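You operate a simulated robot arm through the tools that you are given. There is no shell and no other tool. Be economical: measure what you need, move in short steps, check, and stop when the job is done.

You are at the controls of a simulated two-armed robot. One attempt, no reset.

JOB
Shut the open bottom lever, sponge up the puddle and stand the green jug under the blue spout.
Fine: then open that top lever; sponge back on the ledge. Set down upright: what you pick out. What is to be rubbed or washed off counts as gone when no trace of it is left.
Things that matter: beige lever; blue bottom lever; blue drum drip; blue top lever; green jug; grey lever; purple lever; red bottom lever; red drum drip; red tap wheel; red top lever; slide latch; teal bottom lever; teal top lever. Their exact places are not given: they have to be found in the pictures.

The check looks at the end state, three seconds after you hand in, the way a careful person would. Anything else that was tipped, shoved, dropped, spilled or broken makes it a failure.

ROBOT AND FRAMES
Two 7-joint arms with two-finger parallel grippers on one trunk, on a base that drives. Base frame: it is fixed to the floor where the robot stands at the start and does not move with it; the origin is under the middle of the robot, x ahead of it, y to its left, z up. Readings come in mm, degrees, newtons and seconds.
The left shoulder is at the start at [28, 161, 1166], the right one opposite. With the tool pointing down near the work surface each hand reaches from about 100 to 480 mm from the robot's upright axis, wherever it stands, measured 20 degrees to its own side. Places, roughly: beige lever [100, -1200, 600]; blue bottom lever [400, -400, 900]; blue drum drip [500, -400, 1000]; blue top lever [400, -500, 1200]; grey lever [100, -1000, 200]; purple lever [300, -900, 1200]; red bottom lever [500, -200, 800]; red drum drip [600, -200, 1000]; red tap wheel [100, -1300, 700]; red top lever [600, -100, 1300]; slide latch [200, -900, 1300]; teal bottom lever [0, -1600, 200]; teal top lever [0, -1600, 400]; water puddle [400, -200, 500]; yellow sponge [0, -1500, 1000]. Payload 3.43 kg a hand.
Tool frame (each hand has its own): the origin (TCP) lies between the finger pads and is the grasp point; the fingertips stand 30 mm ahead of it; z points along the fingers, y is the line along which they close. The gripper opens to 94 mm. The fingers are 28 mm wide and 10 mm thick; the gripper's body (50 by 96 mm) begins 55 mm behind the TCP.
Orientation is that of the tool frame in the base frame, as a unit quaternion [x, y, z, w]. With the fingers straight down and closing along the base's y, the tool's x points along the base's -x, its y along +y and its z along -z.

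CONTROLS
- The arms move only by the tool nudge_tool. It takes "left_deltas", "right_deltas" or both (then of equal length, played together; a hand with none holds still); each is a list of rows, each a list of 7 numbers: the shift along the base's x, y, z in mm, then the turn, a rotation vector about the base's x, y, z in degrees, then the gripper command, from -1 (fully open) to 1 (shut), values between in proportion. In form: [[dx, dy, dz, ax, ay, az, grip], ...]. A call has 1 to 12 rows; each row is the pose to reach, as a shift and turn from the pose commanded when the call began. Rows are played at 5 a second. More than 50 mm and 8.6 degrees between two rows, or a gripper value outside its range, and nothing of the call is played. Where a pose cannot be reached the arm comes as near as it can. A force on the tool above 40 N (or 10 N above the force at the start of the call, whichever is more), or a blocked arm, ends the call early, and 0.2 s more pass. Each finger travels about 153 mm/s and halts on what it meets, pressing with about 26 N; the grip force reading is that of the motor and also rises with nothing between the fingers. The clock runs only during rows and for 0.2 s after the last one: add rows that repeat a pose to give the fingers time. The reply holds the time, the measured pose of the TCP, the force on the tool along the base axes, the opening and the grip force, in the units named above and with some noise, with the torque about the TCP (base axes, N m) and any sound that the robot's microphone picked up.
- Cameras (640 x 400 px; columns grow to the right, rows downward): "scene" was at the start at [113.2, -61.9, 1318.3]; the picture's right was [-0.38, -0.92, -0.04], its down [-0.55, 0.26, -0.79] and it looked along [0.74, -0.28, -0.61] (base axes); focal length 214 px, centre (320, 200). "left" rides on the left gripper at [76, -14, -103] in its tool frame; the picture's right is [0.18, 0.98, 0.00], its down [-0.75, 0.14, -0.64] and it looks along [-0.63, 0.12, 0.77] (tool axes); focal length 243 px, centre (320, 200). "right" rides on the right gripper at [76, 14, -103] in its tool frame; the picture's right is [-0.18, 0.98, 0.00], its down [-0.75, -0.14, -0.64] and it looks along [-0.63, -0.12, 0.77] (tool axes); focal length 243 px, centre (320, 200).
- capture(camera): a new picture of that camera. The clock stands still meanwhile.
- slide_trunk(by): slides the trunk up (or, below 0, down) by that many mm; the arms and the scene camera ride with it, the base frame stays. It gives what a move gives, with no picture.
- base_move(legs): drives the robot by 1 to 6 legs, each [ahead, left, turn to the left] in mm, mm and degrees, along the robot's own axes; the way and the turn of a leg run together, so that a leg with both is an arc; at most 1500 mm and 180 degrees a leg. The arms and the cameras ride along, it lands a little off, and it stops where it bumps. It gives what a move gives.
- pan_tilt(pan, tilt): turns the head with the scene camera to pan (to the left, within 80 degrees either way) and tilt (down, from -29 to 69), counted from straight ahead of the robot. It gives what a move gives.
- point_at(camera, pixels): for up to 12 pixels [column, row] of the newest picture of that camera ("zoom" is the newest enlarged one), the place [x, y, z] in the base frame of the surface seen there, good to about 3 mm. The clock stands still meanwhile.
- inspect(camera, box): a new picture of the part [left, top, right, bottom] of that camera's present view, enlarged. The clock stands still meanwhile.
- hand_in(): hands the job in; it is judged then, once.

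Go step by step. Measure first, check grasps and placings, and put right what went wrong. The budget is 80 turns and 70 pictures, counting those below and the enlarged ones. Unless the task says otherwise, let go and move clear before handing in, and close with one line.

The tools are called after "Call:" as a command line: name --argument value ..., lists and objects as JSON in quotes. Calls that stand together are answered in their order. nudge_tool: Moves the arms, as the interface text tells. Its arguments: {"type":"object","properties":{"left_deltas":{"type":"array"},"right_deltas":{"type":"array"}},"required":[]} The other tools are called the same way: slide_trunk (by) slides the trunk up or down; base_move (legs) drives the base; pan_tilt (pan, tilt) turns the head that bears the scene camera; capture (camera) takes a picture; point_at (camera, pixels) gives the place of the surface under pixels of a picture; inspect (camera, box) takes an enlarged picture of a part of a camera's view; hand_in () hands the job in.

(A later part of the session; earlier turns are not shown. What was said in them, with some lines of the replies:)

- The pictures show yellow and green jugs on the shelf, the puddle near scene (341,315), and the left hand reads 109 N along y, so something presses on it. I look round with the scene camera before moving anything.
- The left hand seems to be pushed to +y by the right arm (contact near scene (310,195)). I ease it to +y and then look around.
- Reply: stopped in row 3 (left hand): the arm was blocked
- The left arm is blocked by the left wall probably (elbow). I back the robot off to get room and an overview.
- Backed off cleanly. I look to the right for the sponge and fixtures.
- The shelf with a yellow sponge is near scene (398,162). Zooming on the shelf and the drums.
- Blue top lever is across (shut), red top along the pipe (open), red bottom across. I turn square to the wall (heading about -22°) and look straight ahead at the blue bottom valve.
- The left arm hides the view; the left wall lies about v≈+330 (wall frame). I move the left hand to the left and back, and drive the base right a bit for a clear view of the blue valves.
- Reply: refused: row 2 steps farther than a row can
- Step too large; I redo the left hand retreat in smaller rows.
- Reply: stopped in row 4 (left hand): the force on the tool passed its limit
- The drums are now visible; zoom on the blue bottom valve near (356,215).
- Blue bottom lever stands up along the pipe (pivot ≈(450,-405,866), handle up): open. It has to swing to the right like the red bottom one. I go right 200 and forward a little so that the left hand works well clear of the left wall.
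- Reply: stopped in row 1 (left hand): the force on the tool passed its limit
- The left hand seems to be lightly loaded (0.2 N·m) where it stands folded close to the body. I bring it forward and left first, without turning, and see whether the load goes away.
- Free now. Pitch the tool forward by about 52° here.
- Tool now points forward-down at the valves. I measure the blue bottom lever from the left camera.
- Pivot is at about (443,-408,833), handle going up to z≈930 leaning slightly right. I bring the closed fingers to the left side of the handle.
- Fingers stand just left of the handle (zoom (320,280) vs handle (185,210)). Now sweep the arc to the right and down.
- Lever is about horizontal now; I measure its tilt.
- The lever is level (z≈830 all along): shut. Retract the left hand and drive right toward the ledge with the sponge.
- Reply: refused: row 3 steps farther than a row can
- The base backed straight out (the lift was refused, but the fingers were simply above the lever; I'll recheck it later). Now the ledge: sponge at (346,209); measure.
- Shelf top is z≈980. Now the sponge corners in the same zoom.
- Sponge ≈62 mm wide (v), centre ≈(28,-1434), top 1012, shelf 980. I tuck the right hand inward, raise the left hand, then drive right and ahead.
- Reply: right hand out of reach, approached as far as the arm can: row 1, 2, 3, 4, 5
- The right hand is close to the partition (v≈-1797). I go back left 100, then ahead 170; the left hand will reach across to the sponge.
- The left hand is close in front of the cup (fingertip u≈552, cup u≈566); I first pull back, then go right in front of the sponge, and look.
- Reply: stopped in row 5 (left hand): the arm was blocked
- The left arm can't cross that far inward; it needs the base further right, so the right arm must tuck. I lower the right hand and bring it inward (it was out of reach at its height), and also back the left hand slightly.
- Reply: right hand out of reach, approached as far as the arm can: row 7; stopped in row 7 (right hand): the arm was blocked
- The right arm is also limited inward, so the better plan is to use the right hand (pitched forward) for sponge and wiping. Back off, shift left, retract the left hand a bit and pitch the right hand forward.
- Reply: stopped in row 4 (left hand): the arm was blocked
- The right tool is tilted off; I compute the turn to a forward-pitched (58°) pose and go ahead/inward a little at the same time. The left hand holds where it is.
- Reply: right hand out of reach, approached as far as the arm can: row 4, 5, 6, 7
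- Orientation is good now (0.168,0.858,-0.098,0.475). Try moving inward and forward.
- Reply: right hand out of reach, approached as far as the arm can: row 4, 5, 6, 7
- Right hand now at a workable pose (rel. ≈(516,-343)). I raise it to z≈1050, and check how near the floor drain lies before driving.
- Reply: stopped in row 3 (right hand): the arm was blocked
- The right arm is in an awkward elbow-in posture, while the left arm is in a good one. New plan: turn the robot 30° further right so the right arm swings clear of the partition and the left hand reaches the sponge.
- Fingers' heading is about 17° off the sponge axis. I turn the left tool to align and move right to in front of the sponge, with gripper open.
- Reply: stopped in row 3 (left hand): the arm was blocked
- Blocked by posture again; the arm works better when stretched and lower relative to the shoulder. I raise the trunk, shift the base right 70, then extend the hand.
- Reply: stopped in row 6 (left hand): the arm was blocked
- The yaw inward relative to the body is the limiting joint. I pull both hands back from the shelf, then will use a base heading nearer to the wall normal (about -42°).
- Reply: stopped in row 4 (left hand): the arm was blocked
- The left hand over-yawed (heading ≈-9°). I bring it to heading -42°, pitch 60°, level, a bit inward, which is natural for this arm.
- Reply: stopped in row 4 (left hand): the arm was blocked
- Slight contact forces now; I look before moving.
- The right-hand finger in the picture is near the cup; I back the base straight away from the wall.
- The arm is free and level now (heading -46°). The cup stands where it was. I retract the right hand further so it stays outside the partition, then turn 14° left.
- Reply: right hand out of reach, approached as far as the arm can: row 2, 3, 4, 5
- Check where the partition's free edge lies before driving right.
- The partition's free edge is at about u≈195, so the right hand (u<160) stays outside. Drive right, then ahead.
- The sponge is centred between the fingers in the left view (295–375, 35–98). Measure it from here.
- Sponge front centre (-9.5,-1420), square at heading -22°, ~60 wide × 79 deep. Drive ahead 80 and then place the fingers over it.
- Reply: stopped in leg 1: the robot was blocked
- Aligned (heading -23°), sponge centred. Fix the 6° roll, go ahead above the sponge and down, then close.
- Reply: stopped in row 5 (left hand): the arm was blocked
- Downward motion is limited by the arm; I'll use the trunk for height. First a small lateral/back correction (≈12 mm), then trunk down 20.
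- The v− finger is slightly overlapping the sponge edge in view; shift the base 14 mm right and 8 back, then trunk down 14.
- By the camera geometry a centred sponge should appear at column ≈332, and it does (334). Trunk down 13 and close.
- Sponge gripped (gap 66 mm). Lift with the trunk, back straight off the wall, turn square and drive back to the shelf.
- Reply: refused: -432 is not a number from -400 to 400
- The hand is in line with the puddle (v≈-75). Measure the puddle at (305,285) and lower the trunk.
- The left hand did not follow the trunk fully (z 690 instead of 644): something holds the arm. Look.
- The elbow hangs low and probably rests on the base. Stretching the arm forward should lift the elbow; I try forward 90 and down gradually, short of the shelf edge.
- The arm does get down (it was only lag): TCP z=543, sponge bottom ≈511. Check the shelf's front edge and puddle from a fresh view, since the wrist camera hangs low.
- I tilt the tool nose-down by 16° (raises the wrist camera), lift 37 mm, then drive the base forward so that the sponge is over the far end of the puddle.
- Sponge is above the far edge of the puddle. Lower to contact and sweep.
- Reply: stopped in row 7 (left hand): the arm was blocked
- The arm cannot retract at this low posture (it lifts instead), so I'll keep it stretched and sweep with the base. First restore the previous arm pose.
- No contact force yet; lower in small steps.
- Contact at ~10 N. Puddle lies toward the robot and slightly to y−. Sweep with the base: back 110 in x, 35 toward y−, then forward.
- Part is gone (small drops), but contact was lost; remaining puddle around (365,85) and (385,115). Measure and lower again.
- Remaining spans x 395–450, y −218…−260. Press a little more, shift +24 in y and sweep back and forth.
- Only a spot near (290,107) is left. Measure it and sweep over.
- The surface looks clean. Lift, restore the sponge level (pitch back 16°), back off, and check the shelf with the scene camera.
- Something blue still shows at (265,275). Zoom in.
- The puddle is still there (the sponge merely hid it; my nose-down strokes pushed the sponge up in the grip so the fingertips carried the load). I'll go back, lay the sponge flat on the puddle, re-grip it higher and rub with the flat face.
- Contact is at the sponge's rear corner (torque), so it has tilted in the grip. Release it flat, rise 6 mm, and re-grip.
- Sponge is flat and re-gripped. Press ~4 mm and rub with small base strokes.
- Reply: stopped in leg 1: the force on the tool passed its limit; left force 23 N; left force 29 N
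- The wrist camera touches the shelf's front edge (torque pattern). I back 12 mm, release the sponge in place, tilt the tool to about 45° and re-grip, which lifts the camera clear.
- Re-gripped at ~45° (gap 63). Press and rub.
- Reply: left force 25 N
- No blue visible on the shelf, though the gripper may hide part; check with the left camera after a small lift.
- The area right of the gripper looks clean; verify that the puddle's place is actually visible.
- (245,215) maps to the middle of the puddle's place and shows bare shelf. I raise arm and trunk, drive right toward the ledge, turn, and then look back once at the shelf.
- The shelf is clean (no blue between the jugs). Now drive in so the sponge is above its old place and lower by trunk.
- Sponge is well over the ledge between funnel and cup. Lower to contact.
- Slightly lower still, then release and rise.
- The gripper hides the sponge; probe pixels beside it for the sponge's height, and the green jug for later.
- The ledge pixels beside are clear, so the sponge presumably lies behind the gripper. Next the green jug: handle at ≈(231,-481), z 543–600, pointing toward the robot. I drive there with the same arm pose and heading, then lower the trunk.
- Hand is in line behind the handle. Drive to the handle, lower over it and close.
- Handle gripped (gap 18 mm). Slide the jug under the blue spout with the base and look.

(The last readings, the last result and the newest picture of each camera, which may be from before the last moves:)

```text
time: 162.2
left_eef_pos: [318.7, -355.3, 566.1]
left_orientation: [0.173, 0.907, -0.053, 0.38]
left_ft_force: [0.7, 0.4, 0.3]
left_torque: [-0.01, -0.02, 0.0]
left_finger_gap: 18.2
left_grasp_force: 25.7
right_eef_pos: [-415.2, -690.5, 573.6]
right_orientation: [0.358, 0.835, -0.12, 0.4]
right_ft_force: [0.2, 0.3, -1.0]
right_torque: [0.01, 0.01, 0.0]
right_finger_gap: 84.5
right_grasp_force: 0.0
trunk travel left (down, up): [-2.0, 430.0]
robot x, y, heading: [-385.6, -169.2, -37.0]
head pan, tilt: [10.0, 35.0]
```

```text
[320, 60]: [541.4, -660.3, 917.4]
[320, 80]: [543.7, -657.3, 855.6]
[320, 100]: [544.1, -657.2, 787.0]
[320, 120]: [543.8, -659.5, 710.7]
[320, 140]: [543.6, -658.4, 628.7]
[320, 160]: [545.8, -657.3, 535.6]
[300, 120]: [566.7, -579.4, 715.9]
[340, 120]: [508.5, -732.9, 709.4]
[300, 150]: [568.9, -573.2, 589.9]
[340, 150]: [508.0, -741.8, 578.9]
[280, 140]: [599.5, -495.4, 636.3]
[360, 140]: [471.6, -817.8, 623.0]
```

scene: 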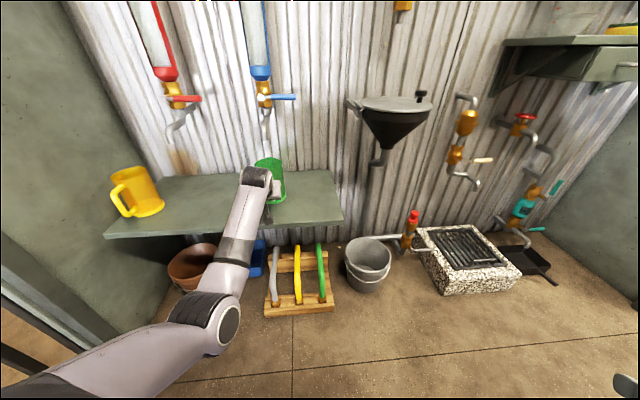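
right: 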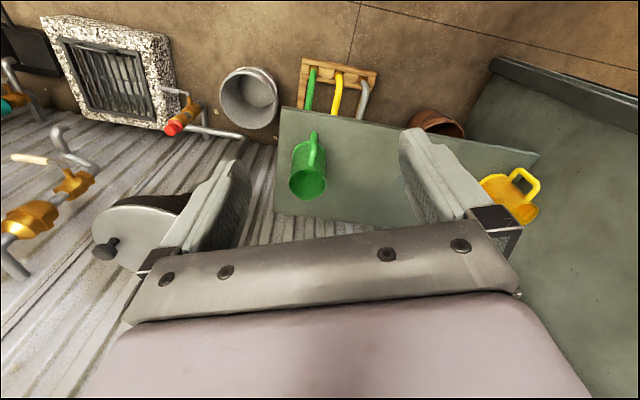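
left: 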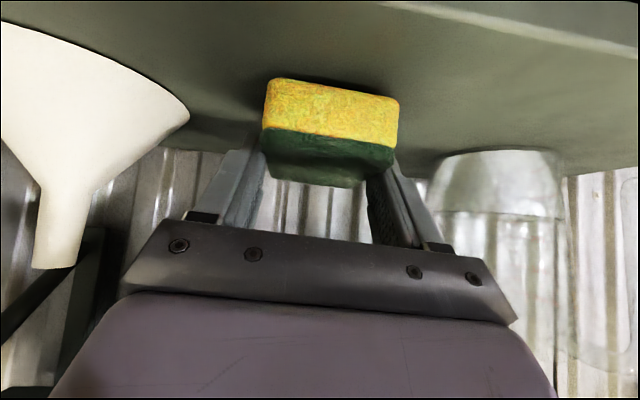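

Jug moved by (33,148) in wall axes, so it should stand right under the spout, and the yellow sponge is visible on the ledge at (622,30). Release, rise, back off, trunk up, pitch the closed fingers forward for the top lever, and probe jug/spout pixels.

Call:
point_at --camera "scene" --pixels '[[266, 130], [267, 142], [267, 148], [262, 160], [270, 158], [278, 160], [283, 175], [280, 195], [284, 165], [258, 163], [280, 97], [293, 97]]'

Call:
nudge_tool --left_deltas '[[0, 0, 0, 0, 0, 0, 0.2], [0, 0, 0, 0, 0, 0, -0.6], [0, 0, 0, 0, 0, 0, -0.6], [0, 0, 0, 0, 0, 0, -0.6], [0, 0, 35, 0, 0, 0, -0.6], [0, 0, 70, 0, 0, 0, -0.6], [0, 0, 105, 0, 0, 0, -0.6], [0, 0, 125, 0, 0, 0, -0.6]]'

Call:
base_move --legs '[[-76, -103, 0]]'

Call:
slide_trunk --by 400

Call:
slide_trunk --by 30

Call:
nudge_tool --left_deltas '[[0, 0, 10, -2.6, -7, 0, 0], [0, 0, 20, -5.2, -14, 0, 1], [0, 0, 28, -7.9, -21, 0, 1], [0, 0, 34, -10.5, -28, 0, 1], [0, 0, 34, -10.5, -28, 0, 1]]'

```text
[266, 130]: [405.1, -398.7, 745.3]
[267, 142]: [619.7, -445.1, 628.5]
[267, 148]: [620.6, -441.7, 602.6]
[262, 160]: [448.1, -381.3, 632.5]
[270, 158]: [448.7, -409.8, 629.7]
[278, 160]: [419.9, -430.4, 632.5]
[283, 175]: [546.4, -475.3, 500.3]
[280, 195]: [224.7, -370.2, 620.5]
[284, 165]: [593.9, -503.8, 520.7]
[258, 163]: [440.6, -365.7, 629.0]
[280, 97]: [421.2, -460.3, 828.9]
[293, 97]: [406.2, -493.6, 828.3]
```

```text
time: 164.0
left_eef_pos: [317.8, -354.8, 691.7]
left_orientation: [0.173, 0.908, -0.052, 0.379]
left_ft_force: [-0.4, 0.2, -0.2]
left_torque: [0.01, 0.01, 0.02]
left_finger_gap: 75.3
left_grasp_force: 0.1
right_eef_pos: [-415.5, -690.1, 572.8]
right_orientation: [0.358, 0.835, -0.12, 0.4]
right_ft_force: [-0.6, 0.1, -1.7]
right_torque: [-0.02, -0.02, 0.02]
right_finger_gap: 84.6
right_grasp_force: 0.0
trunk travel left (down, up): [-2.0, 430.0]
robot x, y, heading: [-386.7, -170.0, -37.0]
head pan, tilt: [10.0, 35.0]
```

```text
time: 165.2
left_eef_pos: [196.8, -390.9, 690.9]
left_orientation: [0.173, 0.907, -0.052, 0.38]
left_ft_force: [-0.3, 0.4, -0.1]
left_torque: [-0.01, 0.02, 0.03]
left_finger_gap: 75.0
left_grasp_force: 0.0
right_eef_pos: [-537.3, -727.4, 573.3]
right_orientation: [0.358, 0.835, -0.12, 0.4]
right_ft_force: [-0.3, 1.3, -0.7]
right_torque: [0.03, -0.04, 0.0]
right_finger_gap: 84.5
right_grasp_force: 0.1
trunk travel left (down, up): [-2.0, 430.0]
robot x, y, heading: [-512.3, -203.8, -37.4]
head pan, tilt: [10.0, 35.0]
```

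```text
time: 169.1
left_eef_pos: [195.0, -390.5, 1091.0]
left_orientation: [0.174, 0.908, -0.053, 0.379]
left_ft_force: [-0.3, 0.1, 0.4]
left_torque: [0.01, 0.01, -0.01]
left_finger_gap: 75.1
left_grasp_force: 0.1
right_eef_pos: [-537.3, -726.9, 973.2]
right_orientation: [0.358, 0.836, -0.119, 0.4]
right_ft_force: [-0.3, -0.7, 0.0]
right_torque: [0.0, 0.02, 0.01]
right_finger_gap: 84.7
right_grasp_force: 0.0
trunk travel left (down, up): [-402.0, 30.0]
robot x, y, heading: [-506.4, -204.7, -37.2]
head pan, tilt: [10.0, 35.0]
```

```text
time: 169.8
left_eef_pos: [196.8, -391.0, 1120.7]
left_orientation: [0.173, 0.908, -0.052, 0.379]
left_ft_force: [0.3, -0.5, -0.4]
left_torque: [0.01, 0.02, 0.02]
left_finger_gap: 75.1
left_grasp_force: 0.2
right_eef_pos: [-537.0, -727.5, 1004.0]
right_orientation: [0.358, 0.835, -0.12, 0.4]
right_ft_force: [0.6, -0.2, 0.5]
right_torque: [-0.05, 0.0, 0.01]
right_finger_gap: 84.8
right_grasp_force: 0.0
trunk travel left (down, up): [-432.0, 0.0]
robot x, y, heading: [-510.9, -202.5, -37.3]
head pan, tilt: [10.0, 35.0]
```

```text
time: 171.0
left_eef_pos: [196.9, -389.9, 1155.5]
left_orientation: [0.147, 0.78, -0.092, 0.601]
left_ft_force: [0.4, 0.6, 0.3]
left_torque: [0.01, 0.01, 0.01]
left_finger_gap: 0.0
left_grasp_force: 26.2
right_eef_pos: [-537.2, -726.6, 1003.5]
right_orientation: [0.358, 0.835, -0.121, 0.399]
right_ft_force: [-0.2, -0.3, -0.1]
right_torque: [-0.01, 0.04, 0.0]
right_finger_gap: 84.7
right_grasp_force: 0.1
trunk travel left (down, up): [-432.0, 0.0]
robot x, y, heading: [-510.7, -203.3, -37.1]
head pan, tilt: [10.0, 35.0]
5 turns are left
```

Jug rim centre ≈(407,-395) against spout (405,-399): well placed, bottom lever still level. Now drive the closed fingers under the blue top handle and sweep it up.

Call:
base_move --legs '[[225.5, 58.8, 0]]'

Call:
nudge_tool --left_deltas '[[0, 0, 18, 0, 0, 0, 1], [-1.5, -3.7, 43, 0, 0, 0, 1], [0, 0, 68, 0, 0, 0, 1], [2.2, 5.6, 79, 0, 0, 0, 1], [5.2, 13, 90, 0, 0, 0, 1], [9.5, 23.5, 100, 0, 0, 0, 1], [14.2, 35.2, 107, 0, 0, 0, 1], [18.2, 45, 111, 0, 0, 0, 1], [20.2, 50, 112, 0, 0, 0, 1], [20.2, 50, 112, 0, 0, 0, 1]]'

Call:
pan_tilt --pan 12 --tilt 10

Call:
capture --camera "scene"

```text
time: 172.8
left_eef_pos: [409.3, -475.7, 1153.5]
left_orientation: [0.145, 0.781, -0.09, 0.601]
left_ft_force: [-0.2, 0.2, -0.5]
left_torque: [0.02, 0.01, 0.01]
left_finger_gap: 0.1
left_grasp_force: 26.2
right_eef_pos: [-322.0, -813.9, 1003.4]
right_orientation: [0.357, 0.836, -0.119, 0.4]
right_ft_force: [-0.1, 0.1, -0.4]
right_torque: [0.03, 0.02, 0.02]
right_finger_gap: 84.8
right_grasp_force: 0.0
trunk travel left (down, up): [-432.0, 0.0]
robot x, y, heading: [-293.5, -291.1, -37.0]
head pan, tilt: [10.0, 35.0]
```

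```text
time: 174.9
left_eef_pos: [429.5, -425.1, 1266.7]
left_orientation: [0.144, 0.78, -0.09, 0.602]
left_ft_force: [0.6, -1.1, -0.3]
left_torque: [0.02, -0.03, 0.0]
left_finger_gap: 0.0
left_grasp_force: 25.5
right_eef_pos: [-323.4, -813.1, 1004.2]
right_orientation: [0.357, 0.836, -0.119, 0.4]
right_ft_force: [0.9, 0.1, 0.1]
right_torque: [-0.02, 0.02, -0.02]
right_finger_gap: 84.7
right_grasp_force: 0.0
trunk travel left (down, up): [-432.0, 0.0]
robot x, y, heading: [-298.7, -290.9, -37.3]
head pan, tilt: [10.0, 35.0]
```

```text
time: 175.8
left_eef_pos: [429.7, -424.5, 1267.2]
left_orientation: [0.144, 0.78, -0.09, 0.602]
left_ft_force: [-0.2, 0.1, 0.4]
left_torque: [0.02, 0.02, -0.01]
left_finger_gap: 0.2
left_grasp_force: 26.2
right_eef_pos: [-323.2, -813.8, 1004.0]
right_orientation: [0.356, 0.836, -0.119, 0.4]
right_ft_force: [-0.7, -0.2, -0.3]
right_torque: [0.0, -0.03, 0.0]
right_finger_gap: 84.8
right_grasp_force: 0.1
trunk travel left (down, up): [-432.0, 0.0]
robot x, y, heading: [-298.4, -294.1, -36.9]
head pan, tilt: [12.0, 10.0]
```

```text
1 pictures are left
4 turns are left
```

scene: 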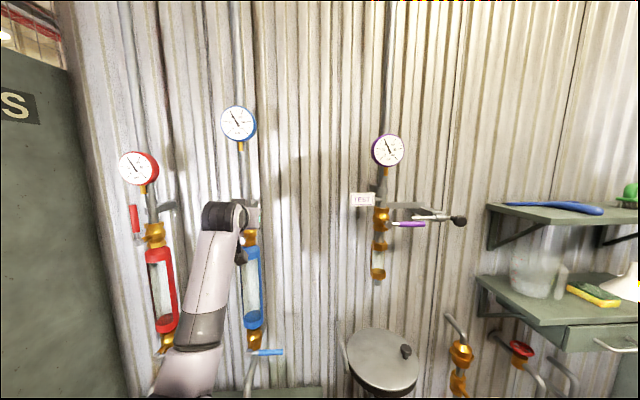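

The blue handle no longer sticks out to the right, and the sponge is visible upright on the ledge (593,293). Back straight out and check the lever with the last picture.

Call:
base_move --legs '[[-230, -62, 0]]'

Call:
nudge_tool --left_deltas '[[0, 0, -40, 0, 0, 0, 1], [0, 0, -80, 0, 0, 0, 1], [0, 0, -120, 0, 0, 0, 1], [0, 0, -160, 0, 0, 0, 1]]'

Call:
pan_tilt --pan 15 --tilt 28

Call:
capture --camera "scene"

```text
time: 177.6
left_eef_pos: [205.8, -332.1, 1268.3]
left_orientation: [0.145, 0.78, -0.091, 0.602]
left_ft_force: [-0.7, 0.4, 0.3]
left_torque: [0.01, 0.0, 0.01]
left_finger_gap: 0.0
left_grasp_force: 26.2
right_eef_pos: [-549.4, -721.6, 1003.6]
right_orientation: [0.358, 0.836, -0.12, 0.399]
right_ft_force: [0.0, -0.4, 0.3]
right_torque: [0.01, -0.02, -0.01]
right_finger_gap: 84.7
right_grasp_force: 0.0
trunk travel left (down, up): [-432.0, 0.0]
robot x, y, heading: [-522.9, -199.4, -37.2]
head pan, tilt: [12.0, 10.0]
```

```text
time: 178.6
left_eef_pos: [206.9, -333.9, 1107.3]
left_orientation: [0.145, 0.781, -0.091, 0.601]
left_ft_force: [0.5, 0.1, -0.1]
left_torque: [0.0, -0.03, 0.01]
left_finger_gap: 0.1
left_grasp_force: 25.6
right_eef_pos: [-547.9, -721.7, 1003.9]
right_orientation: [0.357, 0.835, -0.12, 0.4]
right_ft_force: [0.1, -0.9, -0.1]
right_torque: [0.01, 0.04, 0.0]
right_finger_gap: 84.7
right_grasp_force: 0.1
trunk travel left (down, up): [-432.0, 0.0]
robot x, y, heading: [-518.8, -203.4, -37.0]
head pan, tilt: [12.0, 10.0]
```

```text
time: 179.4
left_eef_pos: [206.0, -332.7, 1107.0]
left_orientation: [0.143, 0.781, -0.089, 0.602]
left_ft_force: [0.6, 0.1, -0.1]
left_torque: [0.01, 0.0, -0.01]
left_finger_gap: 0.2
left_grasp_force: 26.4
right_eef_pos: [-548.0, -721.6, 1004.3]
right_orientation: [0.357, 0.836, -0.12, 0.4]
right_ft_force: [0.0, -0.1, 0.1]
right_torque: [0.0, 0.0, -0.01]
right_finger_gap: 84.8
right_grasp_force: 0.0
trunk travel left (down, up): [-432.0, 0.0]
robot x, y, heading: [-518.5, -203.8, -36.9]
head pan, tilt: [15.0, 28.0]
```

```text
0 pictures are left
3 turns are left
```

scene: 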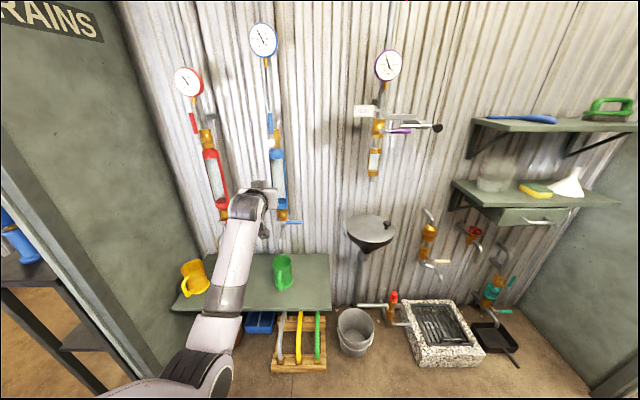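

The blue top lever now stands up (270,122), bottom lever level at (292,222), jug upright, sponge on the ledge, shelf clean. One quick probe of the lever's tilt.

Call:
point_at --camera "scene" --pixels '[[270, 114], [270, 120], [270, 126], [271, 132], [273, 142], [285, 222], [298, 222]]'

```text
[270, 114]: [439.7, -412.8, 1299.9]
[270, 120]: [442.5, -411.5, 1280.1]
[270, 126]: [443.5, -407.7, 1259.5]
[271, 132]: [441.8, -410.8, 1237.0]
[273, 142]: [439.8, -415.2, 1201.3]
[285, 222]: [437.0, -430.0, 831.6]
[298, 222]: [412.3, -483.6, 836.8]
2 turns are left
```

The handle is vertical (y ≈ -411 from z 1201 to 1300), so the top lever is fully open; the bottom lever is level and shut. Everything is in place and the hands are clear, so I hand in.

Call:
hand_in

```text
The job is handed in.
```

I've handed the job in with every step done. The blue bottom lever is shut, and the puddle is sponged up with no blue visible in my last views. The green jug stands upright under the blue spout, the blue top lever is fully open, and the sponge is back on its ledge.
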